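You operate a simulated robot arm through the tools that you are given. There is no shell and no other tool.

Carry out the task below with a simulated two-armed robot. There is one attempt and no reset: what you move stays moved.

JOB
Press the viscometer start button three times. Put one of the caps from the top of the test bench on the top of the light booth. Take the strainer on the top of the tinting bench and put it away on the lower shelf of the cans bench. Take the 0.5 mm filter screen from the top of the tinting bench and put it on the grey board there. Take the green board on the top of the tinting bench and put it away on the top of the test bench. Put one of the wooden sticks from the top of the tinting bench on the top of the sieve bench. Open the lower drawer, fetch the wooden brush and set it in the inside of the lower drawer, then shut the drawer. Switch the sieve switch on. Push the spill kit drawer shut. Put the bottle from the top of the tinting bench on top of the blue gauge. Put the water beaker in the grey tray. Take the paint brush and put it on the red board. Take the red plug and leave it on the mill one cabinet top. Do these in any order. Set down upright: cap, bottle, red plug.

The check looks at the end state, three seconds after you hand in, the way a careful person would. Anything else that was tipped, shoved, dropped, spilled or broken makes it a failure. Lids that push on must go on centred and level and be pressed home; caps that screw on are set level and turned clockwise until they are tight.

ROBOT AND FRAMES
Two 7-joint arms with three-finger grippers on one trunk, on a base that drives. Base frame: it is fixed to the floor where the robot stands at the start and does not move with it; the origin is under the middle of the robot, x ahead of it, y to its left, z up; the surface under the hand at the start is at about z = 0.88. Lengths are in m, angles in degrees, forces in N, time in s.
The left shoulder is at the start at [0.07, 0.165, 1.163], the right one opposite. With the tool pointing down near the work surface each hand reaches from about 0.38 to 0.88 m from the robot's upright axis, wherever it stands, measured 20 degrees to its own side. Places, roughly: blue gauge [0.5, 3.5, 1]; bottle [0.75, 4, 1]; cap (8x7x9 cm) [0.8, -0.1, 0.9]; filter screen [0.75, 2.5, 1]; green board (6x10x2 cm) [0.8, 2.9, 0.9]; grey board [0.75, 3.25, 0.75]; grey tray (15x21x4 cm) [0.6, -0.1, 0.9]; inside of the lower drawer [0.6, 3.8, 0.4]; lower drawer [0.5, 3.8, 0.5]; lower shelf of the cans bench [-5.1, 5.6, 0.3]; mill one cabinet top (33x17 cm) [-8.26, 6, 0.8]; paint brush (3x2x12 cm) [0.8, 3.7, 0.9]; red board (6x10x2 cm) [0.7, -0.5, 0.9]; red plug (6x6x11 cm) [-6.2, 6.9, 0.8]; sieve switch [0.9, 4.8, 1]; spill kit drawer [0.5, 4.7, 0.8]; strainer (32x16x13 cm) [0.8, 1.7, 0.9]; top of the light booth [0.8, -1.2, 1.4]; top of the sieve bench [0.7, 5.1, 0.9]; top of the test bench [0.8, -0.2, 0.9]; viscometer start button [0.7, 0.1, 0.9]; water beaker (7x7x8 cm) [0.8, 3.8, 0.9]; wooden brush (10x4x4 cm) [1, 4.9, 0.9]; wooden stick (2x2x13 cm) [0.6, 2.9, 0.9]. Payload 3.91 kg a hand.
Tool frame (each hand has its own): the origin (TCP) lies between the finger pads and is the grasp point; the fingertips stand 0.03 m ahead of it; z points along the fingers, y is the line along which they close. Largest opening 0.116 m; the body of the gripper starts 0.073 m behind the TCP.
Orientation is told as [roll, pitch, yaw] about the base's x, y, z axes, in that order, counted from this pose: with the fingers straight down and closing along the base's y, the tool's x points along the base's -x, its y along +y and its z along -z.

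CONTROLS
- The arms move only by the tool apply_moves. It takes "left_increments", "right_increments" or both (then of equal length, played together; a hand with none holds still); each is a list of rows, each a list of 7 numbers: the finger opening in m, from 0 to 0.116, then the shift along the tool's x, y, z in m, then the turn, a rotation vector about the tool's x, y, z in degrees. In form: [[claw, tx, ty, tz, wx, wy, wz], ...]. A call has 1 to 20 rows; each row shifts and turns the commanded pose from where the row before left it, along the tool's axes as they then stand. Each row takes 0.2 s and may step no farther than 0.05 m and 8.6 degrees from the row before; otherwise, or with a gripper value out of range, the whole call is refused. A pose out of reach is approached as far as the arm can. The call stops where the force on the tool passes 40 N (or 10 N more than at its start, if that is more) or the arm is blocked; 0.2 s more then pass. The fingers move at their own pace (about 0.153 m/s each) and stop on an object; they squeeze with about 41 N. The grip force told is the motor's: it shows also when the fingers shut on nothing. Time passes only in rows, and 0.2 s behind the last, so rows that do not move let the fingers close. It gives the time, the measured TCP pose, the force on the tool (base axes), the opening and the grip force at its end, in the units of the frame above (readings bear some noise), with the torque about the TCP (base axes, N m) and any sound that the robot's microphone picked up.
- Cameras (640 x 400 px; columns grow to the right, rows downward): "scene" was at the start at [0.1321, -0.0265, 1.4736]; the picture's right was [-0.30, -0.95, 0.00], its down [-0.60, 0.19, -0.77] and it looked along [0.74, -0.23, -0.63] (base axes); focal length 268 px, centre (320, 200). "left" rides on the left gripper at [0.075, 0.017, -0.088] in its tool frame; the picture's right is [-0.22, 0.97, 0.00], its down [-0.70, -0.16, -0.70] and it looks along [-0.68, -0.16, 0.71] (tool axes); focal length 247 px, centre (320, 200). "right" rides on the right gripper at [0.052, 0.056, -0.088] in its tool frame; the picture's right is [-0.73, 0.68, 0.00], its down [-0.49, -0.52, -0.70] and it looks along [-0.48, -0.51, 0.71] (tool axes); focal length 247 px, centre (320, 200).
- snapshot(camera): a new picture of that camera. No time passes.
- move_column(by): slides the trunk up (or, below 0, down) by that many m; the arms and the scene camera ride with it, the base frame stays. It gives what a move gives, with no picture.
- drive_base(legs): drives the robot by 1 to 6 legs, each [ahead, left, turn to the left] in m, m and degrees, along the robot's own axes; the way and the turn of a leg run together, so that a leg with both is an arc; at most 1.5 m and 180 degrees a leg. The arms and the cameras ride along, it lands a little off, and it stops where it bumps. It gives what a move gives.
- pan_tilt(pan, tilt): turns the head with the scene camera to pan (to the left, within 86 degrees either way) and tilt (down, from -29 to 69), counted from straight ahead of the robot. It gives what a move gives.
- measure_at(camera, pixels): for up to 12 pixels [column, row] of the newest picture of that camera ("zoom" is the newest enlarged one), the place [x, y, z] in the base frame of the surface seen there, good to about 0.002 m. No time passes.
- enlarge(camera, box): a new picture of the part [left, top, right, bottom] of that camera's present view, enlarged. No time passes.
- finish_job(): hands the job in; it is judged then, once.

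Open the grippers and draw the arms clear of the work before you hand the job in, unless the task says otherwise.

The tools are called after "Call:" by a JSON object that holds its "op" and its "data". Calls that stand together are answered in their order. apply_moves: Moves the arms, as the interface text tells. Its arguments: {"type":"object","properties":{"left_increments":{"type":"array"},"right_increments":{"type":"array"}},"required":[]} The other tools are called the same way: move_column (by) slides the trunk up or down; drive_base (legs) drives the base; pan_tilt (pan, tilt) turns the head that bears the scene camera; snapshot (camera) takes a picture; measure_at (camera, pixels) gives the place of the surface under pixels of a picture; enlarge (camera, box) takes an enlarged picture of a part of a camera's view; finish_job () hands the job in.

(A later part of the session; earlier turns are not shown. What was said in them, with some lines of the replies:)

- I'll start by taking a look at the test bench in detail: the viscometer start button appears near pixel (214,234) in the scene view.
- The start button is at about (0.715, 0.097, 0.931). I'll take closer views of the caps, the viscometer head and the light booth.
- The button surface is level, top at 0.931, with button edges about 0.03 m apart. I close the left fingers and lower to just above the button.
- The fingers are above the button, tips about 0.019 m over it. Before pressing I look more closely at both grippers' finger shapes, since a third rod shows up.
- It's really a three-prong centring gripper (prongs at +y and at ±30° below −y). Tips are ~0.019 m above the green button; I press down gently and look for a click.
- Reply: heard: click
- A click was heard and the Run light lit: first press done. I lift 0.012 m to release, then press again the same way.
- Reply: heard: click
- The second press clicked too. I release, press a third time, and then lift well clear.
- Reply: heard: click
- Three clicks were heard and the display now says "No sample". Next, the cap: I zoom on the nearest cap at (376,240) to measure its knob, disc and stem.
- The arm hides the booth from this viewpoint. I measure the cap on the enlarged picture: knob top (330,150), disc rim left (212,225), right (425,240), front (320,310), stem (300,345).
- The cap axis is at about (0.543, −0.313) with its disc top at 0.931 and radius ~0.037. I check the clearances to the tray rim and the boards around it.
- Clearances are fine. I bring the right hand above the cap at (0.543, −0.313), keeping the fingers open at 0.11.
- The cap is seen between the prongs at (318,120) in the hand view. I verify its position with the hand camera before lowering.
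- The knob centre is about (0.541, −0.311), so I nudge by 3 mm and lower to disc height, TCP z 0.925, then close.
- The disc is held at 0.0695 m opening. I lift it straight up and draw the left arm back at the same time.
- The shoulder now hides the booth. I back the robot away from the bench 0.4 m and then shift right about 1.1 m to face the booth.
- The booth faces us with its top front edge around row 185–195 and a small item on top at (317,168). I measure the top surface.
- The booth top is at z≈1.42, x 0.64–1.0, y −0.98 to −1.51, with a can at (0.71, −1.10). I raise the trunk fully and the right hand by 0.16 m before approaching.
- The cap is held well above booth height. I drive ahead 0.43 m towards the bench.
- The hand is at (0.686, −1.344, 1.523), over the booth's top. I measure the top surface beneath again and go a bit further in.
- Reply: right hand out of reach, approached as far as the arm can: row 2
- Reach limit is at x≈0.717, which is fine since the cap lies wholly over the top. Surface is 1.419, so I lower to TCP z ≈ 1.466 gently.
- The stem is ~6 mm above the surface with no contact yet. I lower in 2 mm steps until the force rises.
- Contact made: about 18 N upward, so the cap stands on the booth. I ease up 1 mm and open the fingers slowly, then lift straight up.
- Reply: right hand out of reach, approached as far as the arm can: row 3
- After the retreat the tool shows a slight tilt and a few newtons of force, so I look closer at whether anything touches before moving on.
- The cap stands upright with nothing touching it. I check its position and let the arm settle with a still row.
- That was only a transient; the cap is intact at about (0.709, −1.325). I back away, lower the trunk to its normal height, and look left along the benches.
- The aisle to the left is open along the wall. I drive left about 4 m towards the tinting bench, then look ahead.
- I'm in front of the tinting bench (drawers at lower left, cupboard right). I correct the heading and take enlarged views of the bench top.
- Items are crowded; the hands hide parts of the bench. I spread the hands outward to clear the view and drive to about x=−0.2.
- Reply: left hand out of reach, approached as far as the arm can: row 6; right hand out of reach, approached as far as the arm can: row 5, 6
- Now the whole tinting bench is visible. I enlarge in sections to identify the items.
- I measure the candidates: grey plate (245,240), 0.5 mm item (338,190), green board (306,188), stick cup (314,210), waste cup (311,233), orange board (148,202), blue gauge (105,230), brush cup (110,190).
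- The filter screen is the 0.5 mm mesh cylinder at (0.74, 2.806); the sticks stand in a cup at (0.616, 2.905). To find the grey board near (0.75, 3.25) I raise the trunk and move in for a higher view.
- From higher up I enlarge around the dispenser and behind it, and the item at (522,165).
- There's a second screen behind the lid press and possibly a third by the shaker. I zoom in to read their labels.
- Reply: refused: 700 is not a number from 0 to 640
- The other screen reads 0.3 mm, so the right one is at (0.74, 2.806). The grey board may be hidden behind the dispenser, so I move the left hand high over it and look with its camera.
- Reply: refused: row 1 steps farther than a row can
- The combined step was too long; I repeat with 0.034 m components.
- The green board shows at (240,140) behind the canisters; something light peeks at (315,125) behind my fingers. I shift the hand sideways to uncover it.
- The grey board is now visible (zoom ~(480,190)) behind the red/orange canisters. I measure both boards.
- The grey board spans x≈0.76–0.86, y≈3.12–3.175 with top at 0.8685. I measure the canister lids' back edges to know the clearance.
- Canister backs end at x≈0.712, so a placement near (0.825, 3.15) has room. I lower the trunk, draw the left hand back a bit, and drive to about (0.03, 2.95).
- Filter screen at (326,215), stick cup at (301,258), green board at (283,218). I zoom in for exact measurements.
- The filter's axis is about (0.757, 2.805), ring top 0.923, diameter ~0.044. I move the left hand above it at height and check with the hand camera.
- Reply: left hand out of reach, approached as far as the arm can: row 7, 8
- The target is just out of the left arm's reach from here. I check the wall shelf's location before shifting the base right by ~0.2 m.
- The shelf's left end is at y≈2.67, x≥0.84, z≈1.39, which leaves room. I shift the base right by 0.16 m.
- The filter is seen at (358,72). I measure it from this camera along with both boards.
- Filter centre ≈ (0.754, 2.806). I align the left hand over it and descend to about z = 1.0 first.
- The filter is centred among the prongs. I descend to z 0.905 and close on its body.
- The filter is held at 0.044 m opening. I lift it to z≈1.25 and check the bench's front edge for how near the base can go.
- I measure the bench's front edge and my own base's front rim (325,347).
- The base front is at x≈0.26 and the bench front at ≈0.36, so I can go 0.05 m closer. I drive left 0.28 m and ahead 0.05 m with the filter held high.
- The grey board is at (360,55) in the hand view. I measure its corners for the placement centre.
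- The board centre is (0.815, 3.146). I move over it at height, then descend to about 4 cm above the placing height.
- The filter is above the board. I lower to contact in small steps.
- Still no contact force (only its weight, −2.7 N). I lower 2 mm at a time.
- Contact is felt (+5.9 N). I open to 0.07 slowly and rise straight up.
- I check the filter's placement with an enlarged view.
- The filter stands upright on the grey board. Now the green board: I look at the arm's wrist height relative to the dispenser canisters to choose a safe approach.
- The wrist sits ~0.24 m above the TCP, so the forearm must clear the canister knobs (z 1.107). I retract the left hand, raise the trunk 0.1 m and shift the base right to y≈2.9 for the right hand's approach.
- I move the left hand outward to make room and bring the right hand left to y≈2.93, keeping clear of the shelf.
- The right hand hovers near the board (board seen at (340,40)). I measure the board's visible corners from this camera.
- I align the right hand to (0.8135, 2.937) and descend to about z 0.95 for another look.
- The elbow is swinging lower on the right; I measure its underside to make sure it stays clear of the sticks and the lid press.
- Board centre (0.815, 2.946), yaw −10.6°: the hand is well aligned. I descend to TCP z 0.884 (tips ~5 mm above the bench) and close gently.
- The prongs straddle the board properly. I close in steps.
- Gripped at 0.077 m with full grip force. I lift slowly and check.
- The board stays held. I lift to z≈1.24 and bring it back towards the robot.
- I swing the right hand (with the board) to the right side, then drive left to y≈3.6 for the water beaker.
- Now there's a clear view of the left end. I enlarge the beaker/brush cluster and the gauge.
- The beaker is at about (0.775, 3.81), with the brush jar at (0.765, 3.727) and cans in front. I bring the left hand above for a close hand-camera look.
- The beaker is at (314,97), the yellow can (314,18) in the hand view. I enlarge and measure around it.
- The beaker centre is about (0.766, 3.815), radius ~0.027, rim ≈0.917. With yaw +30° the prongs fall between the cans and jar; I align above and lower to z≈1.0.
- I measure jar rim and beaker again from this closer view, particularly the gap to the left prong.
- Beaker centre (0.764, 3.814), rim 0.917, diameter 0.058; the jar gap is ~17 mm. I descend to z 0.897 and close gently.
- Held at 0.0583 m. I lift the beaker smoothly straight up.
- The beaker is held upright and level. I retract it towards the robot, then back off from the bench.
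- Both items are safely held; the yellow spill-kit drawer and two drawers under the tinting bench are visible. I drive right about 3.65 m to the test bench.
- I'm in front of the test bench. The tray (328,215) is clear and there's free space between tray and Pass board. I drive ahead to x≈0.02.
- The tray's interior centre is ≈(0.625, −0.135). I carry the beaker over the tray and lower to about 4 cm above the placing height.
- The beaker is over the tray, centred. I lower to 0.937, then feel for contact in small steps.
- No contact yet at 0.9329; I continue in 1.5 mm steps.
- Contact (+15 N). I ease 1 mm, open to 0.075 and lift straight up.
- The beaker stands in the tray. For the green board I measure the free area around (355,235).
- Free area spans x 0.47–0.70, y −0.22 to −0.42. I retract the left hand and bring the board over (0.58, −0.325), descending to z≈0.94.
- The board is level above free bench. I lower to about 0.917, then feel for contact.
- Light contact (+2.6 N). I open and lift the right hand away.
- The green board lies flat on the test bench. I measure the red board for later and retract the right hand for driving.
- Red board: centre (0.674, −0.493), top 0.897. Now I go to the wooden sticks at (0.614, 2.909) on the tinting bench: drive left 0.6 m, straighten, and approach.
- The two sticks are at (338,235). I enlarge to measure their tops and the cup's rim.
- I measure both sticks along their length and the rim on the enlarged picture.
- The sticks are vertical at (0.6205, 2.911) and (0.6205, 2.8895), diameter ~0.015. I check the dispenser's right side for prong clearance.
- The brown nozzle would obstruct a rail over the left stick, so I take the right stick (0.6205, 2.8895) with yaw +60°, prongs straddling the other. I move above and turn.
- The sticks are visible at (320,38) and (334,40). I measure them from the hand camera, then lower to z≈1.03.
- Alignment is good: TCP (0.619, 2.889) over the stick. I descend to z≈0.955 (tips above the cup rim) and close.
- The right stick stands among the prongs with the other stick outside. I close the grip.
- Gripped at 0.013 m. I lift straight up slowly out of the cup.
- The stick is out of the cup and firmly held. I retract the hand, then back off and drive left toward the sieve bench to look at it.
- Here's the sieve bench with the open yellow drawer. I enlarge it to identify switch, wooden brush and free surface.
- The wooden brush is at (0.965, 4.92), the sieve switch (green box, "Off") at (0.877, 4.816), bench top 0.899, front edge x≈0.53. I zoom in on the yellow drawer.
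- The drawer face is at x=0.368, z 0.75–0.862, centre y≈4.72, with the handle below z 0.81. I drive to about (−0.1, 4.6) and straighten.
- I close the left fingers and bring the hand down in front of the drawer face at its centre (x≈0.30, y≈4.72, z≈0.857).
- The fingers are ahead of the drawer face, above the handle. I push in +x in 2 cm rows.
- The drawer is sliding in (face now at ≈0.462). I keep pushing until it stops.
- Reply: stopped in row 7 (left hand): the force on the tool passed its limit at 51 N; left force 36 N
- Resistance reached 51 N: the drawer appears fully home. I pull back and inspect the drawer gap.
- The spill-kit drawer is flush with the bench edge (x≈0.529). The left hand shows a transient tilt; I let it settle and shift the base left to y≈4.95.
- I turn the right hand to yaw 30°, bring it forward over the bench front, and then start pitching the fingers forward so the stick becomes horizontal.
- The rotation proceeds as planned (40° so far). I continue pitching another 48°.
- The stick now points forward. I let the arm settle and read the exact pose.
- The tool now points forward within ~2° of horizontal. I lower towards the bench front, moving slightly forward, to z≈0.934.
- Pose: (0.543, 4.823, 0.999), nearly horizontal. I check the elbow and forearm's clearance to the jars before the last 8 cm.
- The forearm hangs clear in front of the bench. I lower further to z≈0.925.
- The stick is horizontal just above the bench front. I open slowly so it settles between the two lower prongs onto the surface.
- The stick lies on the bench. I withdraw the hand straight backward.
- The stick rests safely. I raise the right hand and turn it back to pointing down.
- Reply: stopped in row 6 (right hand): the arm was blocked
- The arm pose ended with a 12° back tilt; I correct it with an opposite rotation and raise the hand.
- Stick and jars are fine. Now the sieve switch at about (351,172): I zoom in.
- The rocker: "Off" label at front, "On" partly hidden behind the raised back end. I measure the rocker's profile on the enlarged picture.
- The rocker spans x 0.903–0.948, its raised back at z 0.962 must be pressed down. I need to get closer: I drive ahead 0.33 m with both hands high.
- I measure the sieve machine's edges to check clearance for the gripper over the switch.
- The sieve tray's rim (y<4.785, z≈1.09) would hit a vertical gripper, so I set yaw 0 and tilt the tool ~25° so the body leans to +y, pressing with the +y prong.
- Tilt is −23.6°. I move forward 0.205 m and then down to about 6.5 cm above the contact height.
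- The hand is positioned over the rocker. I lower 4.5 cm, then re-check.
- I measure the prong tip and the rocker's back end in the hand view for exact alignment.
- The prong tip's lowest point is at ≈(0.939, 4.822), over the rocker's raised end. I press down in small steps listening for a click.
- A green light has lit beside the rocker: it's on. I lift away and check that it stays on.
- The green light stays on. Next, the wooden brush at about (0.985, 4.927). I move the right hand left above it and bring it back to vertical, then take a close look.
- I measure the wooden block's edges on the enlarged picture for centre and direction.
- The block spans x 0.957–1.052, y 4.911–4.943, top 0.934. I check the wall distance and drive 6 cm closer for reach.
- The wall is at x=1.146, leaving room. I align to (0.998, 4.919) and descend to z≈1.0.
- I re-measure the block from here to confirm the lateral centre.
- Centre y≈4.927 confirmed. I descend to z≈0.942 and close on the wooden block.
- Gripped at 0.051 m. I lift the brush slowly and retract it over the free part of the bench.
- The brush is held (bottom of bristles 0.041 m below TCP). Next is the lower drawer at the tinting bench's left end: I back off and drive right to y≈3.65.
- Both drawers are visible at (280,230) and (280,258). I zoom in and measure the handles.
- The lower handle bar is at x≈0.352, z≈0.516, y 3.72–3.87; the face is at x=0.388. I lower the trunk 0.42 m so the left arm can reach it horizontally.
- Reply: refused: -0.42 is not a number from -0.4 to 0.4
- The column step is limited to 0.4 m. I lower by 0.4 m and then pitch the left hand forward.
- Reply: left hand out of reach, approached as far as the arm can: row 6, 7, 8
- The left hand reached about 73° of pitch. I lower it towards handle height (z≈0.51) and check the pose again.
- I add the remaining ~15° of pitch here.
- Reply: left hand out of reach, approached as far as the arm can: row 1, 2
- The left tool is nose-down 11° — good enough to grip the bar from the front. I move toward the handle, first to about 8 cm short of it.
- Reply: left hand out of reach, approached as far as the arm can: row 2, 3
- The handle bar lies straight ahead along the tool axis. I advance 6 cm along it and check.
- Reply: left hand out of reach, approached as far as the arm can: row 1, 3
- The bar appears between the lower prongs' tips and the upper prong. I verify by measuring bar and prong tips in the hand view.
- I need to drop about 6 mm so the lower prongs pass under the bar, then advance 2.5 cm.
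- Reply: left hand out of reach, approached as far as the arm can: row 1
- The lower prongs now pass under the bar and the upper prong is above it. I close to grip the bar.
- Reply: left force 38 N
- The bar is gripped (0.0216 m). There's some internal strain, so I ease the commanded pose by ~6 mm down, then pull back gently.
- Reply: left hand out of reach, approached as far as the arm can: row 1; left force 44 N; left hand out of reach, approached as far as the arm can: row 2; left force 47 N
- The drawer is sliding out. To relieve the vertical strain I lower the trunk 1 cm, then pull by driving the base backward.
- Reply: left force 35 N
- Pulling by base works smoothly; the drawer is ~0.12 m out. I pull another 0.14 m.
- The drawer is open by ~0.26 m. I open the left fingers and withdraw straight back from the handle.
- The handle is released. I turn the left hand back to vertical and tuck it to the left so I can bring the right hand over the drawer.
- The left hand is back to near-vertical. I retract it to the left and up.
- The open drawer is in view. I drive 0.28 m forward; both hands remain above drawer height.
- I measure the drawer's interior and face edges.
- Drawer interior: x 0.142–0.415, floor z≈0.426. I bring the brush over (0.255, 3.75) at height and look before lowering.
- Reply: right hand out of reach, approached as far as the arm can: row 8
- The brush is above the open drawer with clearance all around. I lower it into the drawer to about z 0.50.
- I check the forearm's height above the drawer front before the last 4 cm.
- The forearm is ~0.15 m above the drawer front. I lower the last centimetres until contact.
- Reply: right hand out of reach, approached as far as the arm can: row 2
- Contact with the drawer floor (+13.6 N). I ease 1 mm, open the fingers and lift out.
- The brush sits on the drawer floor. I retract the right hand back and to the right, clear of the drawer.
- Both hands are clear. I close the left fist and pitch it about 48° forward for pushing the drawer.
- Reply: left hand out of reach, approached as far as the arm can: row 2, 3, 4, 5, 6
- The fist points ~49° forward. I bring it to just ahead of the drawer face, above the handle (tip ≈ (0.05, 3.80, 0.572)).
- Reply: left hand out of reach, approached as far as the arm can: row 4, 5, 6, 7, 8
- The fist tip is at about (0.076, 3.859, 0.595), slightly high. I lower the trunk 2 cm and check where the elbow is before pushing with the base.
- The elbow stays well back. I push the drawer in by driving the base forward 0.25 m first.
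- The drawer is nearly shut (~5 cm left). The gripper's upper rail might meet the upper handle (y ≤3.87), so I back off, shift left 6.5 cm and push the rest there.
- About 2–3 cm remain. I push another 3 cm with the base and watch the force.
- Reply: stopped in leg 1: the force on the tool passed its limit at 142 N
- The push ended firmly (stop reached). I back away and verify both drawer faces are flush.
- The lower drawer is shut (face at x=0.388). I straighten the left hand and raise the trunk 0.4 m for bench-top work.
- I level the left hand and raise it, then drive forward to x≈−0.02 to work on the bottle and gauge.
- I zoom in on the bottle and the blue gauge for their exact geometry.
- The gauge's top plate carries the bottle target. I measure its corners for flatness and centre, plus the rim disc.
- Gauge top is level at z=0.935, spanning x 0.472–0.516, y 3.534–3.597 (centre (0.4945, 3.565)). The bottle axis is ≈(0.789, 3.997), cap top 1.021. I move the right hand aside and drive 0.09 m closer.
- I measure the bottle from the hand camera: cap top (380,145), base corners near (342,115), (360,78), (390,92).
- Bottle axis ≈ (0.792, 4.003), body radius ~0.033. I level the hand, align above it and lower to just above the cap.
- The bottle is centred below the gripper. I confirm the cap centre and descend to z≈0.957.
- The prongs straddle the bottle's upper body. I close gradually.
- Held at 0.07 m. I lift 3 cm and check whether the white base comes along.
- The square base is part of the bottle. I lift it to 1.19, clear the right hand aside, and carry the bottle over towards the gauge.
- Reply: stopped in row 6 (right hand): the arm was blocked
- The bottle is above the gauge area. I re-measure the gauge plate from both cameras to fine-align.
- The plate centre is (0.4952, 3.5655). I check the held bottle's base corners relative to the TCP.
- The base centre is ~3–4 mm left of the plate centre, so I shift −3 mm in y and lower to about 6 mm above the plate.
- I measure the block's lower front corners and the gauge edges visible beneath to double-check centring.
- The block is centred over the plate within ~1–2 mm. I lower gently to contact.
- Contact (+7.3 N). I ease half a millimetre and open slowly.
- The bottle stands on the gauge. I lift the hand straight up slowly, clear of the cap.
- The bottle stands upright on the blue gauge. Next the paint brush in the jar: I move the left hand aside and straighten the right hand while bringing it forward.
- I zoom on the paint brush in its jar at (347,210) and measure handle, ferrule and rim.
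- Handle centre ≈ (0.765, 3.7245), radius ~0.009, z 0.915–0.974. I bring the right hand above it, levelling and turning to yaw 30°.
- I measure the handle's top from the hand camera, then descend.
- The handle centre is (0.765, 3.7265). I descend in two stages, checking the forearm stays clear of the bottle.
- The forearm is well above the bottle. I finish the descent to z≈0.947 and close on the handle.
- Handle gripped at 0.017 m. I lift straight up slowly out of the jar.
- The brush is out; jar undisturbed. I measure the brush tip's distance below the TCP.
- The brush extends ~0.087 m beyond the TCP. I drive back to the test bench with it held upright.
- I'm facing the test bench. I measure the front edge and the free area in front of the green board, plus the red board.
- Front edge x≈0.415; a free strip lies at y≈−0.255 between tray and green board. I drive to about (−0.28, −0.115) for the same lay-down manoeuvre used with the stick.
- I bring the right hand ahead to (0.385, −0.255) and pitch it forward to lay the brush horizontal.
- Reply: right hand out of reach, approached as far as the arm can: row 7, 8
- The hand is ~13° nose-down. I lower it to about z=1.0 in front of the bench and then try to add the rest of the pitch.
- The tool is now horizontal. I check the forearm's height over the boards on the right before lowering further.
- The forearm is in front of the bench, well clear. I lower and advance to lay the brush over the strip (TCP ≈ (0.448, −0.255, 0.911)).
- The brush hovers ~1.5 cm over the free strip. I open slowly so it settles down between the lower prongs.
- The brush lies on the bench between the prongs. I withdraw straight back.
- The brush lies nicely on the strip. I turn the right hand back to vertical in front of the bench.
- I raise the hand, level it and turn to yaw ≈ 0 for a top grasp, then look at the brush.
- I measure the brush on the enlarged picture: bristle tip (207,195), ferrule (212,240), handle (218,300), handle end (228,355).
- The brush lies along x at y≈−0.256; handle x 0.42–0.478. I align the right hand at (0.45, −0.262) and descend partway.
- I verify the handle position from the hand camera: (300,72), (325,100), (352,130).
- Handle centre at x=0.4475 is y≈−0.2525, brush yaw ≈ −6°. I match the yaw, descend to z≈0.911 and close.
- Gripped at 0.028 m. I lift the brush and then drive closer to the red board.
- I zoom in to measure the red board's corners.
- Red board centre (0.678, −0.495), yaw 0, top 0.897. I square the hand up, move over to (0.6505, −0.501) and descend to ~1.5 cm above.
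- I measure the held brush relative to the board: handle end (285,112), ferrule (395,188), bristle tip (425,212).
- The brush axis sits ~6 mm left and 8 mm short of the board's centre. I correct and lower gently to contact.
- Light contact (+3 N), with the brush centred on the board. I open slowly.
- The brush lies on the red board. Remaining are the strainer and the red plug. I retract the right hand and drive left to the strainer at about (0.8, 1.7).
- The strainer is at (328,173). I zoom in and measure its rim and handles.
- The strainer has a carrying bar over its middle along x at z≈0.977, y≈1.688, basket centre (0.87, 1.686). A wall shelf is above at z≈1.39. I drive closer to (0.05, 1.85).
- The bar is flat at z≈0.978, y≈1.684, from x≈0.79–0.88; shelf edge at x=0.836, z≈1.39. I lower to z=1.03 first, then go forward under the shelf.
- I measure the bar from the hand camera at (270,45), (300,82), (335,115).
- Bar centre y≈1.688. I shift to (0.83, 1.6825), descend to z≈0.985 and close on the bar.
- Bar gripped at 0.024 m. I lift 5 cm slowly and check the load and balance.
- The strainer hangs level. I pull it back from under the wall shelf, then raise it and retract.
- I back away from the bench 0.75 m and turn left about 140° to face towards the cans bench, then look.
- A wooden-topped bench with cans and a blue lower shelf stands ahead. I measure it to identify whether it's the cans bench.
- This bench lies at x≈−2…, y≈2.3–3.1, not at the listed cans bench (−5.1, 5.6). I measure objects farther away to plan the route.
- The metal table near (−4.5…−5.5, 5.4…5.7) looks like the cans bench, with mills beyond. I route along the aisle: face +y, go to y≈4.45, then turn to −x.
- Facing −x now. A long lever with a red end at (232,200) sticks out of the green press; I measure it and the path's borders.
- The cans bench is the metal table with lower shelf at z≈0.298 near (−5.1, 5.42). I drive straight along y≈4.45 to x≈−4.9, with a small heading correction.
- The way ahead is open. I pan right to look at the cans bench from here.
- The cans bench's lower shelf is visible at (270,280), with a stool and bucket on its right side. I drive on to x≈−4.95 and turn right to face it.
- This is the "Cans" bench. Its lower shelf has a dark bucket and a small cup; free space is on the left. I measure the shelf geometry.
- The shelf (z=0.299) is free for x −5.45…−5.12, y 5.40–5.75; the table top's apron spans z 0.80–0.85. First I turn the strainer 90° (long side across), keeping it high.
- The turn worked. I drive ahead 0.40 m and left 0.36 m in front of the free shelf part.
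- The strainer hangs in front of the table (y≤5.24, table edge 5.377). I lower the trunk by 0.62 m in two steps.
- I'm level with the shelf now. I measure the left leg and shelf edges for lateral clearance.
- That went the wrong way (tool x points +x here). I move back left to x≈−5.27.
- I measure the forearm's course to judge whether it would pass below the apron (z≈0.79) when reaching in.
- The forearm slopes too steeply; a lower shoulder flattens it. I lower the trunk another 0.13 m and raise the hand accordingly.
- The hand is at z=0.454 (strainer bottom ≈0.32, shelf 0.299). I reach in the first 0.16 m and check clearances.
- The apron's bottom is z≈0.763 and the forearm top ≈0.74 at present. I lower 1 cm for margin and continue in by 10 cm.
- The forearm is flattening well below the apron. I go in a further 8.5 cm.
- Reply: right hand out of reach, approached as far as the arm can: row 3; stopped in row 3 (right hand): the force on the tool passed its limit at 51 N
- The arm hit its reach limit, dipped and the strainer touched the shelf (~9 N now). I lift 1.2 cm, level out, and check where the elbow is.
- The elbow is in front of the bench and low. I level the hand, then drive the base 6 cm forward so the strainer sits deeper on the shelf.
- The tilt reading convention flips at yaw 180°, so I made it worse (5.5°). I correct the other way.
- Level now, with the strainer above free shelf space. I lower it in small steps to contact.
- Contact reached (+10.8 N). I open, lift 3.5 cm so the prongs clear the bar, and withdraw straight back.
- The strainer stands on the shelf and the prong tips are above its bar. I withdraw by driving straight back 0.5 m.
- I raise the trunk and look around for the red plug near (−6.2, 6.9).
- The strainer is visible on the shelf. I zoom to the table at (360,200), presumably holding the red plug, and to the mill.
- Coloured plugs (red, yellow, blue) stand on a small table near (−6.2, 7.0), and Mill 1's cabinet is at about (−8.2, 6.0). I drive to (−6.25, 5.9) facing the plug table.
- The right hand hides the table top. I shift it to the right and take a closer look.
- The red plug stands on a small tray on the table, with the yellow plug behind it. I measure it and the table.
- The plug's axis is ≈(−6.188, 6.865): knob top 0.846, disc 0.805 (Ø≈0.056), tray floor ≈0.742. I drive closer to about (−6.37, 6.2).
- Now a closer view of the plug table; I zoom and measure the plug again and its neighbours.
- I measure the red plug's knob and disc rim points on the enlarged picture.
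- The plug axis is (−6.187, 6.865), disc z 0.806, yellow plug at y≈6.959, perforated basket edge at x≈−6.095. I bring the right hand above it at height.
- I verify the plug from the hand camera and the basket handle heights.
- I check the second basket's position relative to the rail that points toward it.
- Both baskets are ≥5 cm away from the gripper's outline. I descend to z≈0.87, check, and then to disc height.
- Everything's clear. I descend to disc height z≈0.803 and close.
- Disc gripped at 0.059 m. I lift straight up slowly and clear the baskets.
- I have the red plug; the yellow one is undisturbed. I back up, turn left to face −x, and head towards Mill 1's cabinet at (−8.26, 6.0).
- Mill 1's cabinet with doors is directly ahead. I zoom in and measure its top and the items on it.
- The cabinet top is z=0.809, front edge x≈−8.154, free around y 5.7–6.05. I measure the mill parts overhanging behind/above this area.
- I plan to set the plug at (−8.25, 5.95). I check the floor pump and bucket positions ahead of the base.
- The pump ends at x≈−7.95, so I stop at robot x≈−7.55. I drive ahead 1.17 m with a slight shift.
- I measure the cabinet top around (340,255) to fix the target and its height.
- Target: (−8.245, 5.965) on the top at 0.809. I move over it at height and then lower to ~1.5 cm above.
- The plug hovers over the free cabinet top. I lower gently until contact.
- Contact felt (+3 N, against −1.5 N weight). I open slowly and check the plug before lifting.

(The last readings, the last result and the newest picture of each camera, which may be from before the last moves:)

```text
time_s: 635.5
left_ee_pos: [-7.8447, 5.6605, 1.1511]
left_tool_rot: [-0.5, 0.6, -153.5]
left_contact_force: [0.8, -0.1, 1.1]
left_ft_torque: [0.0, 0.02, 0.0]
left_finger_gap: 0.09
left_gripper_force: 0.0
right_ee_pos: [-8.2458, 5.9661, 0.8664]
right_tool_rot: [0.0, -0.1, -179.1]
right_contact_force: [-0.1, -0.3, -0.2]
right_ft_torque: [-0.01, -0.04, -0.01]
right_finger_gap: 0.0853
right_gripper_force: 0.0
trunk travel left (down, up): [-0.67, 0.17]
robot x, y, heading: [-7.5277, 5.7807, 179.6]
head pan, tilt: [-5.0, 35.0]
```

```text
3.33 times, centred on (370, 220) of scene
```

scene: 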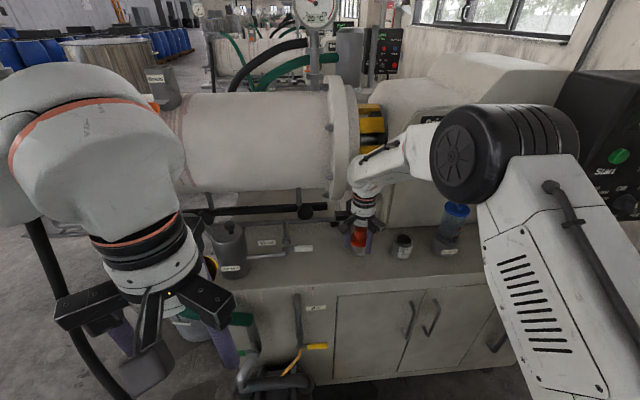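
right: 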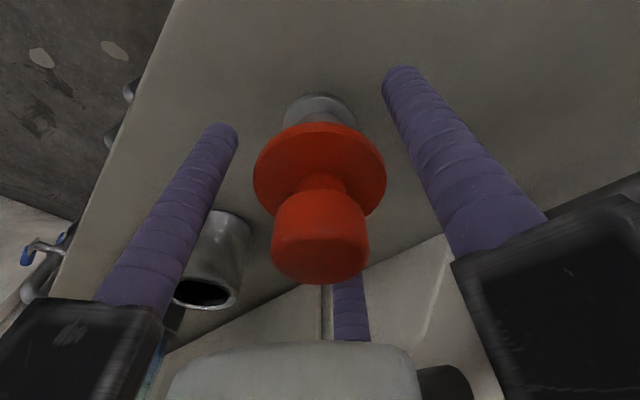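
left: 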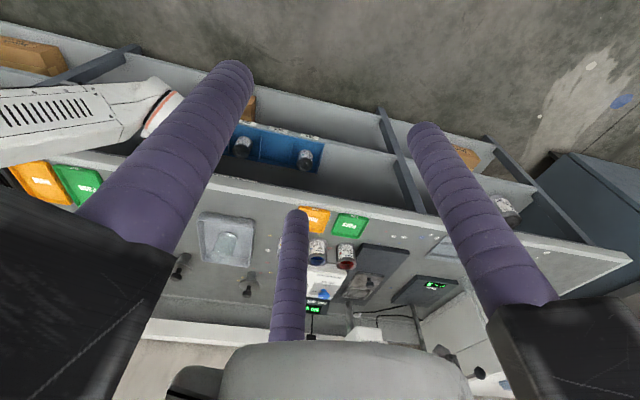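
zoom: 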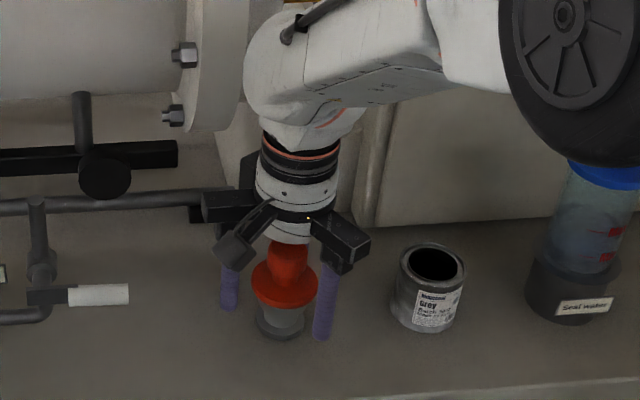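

The plug stands upright and free. I lift straight up and retract the hand.

Call:
{"op": "apply_moves", "data": {"right_increments": [[0.085, 0, 0, -0.01, 0, 0, 0], [0.085, 0, 0, -0.02, 0, 0, 0], [0.085, 0, 0, -0.03, 0, 0, 0], [0.085, 0, 0, -0.04, 0, 0, 0], [0.085, 0, 0, -0.045, 0, 0, 0], [0.085, 0, 0, -0.045, 0, 0, 0], [0.085, 0, 0, -0.04, 0, 0, 0], [0.085, 0.03, 0, 0, 0, 0, 0], [0.085, 0.045, 0, 0, 0, 0, 0], [0.085, 0.045, 0, 0, 0, 0, 0], [0.085, 0.045, 0, 0, 0, 0, 0], [0.085, 0.045, 0, 0, 0, 0, 0], [0.085, 0, 0, 0, 0, 0, 0]]}}

Call:
{"op": "snapshot", "data": {"camera": "scene"}}

Call:
{"op": "enlarge", "data": {"camera": "scene", "box": [310, 180, 430, 280]}}

```text
time_s: 638.3
left_ee_pos: [-7.8474, 5.6629, 1.1509]
left_tool_rot: [-0.4, 0.6, -153.4]
left_contact_force: [0.6, 1.4, 0.0]
left_ft_torque: [-0.01, 0.0, 0.01]
left_finger_gap: 0.0902
left_gripper_force: 0.1
right_ee_pos: [-8.0364, 5.9697, 1.0969]
right_tool_rot: [0.0, 0.1, -179.1]
right_contact_force: [0.4, 0.9, -0.4]
right_ft_torque: [0.01, -0.02, -0.01]
right_finger_gap: 0.0849
right_gripper_force: 0.0
trunk travel left (down, up): [-0.67, 0.17]
robot x, y, heading: [-7.529, 5.7849, 179.6]
head pan, tilt: [-5.0, 35.0]
```

```text
taken
```

scene: 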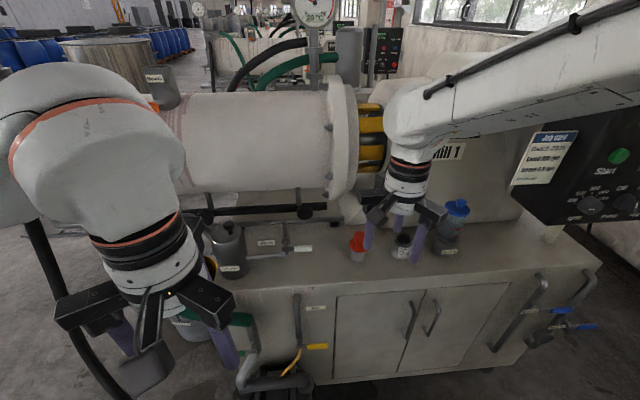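

```text
4.00 times, centred on (370, 230) of scene
```

zoom: 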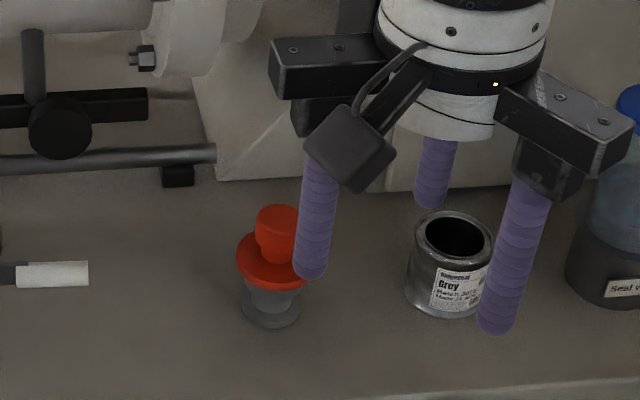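

The red plug stands upright on the cabinet top, can and bottle untouched. I back away so both open grippers are clear of any work.

Call:
{"op": "drive_base", "data": {"legs": [[-0.6, 0, 0]]}}

Call:
{"op": "snapshot", "data": {"camera": "scene"}}

Call:
{"op": "enlarge", "data": {"camera": "scene", "box": [280, 120, 480, 260]}}

```text
time_s: 641.7
left_ee_pos: [-7.2341, 5.6575, 1.1509]
left_tool_rot: [-0.5, 0.5, -153.6]
left_contact_force: [-0.1, -0.3, -0.4]
left_ft_torque: [0.0, 0.0, 0.03]
left_finger_gap: 0.0901
left_gripper_force: 0.1
right_ee_pos: [-7.4249, 5.9656, 1.097]
right_tool_rot: [-0.1, -0.1, -179.1]
right_contact_force: [0.4, 1.0, -0.6]
right_ft_torque: [0.0, 0.0, 0.02]
right_finger_gap: 0.0851
right_gripper_force: 0.0
trunk travel left (down, up): [-0.67, 0.17]
robot x, y, heading: [-6.9182, 5.7808, 179.5]
head pan, tilt: [-5.0, 35.0]
```

```text
taken
```

scene: 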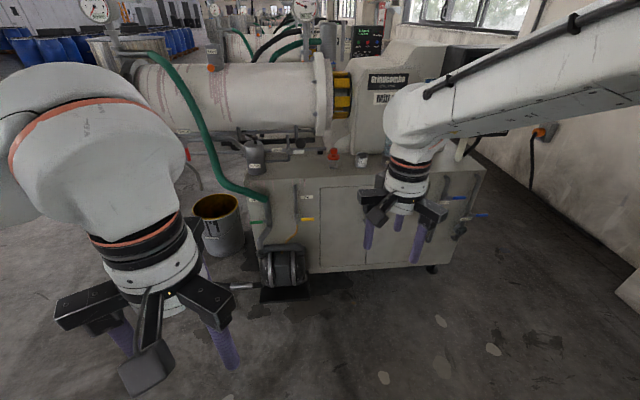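

```text
2.86 times, centred on (380, 190) of scene
```

zoom: 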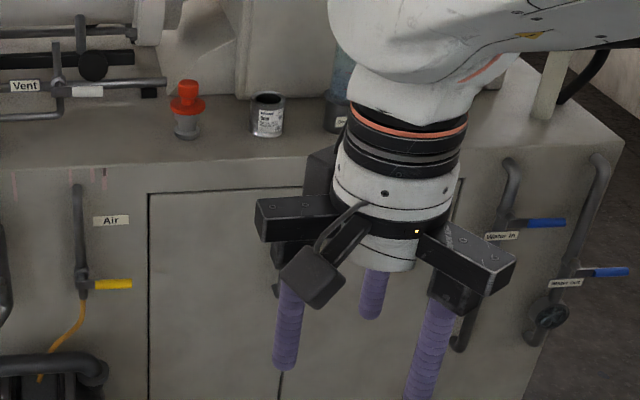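

The red plug is upright on the cabinet top, all thirteen jobs are done, and both grippers are open and clear. I hand the job in.

Call:
{"op": "finish_job", "data": {}}

```text
The job is handed in.
```

I did all thirteen jobs and handed the job in. I had no score back, so what follows is what I saw or measured as I finished each one. I didn't go back round all the benches before handing in.

| Job | Result |
|---|---|
| Viscometer start button | Pressed three times, with a click heard each time |
| Cap | Standing upright on the light booth |
| Strainer | Standing on the lower shelf of the cans bench |
| 0.5 mm filter screen | Standing upright on the grey board |
| Green board | Lying flat on the test bench |
| Wooden stick | Lying on the sieve bench near its front edge |
| Lower drawer | Opened, wooden brush put inside, then shut |
| Sieve switch | On; its green light came on and stayed lit |
| Spill kit drawer | Shut, face level with the bench edge |
| Bottle | Upright on the blue gauge; its square base sticks out slightly past the gauge top |
| Water beaker | Standing in the grey tray |
| Paint brush | Lying on the red board; the bristle end hangs over by about 2 cm |
| Red plug | Upright on the mill one cabinet top |

- **Lower drawer:** the final push peaked at 142 N before it stopped. The face measured flush afterwards and the items on the bench above looked undisturbed, but the wooden brush inside may have shifted.
- **Strainer:** it bumped the shelf once when the arm ran out of reach, so I lifted it and set it down again further in.
- **Remaining stick:** it leans a little in its cup now that the other stick is gone.

I saw nothing tipped, spilled or broken. Both grippers are open and the arms are clear of the work.
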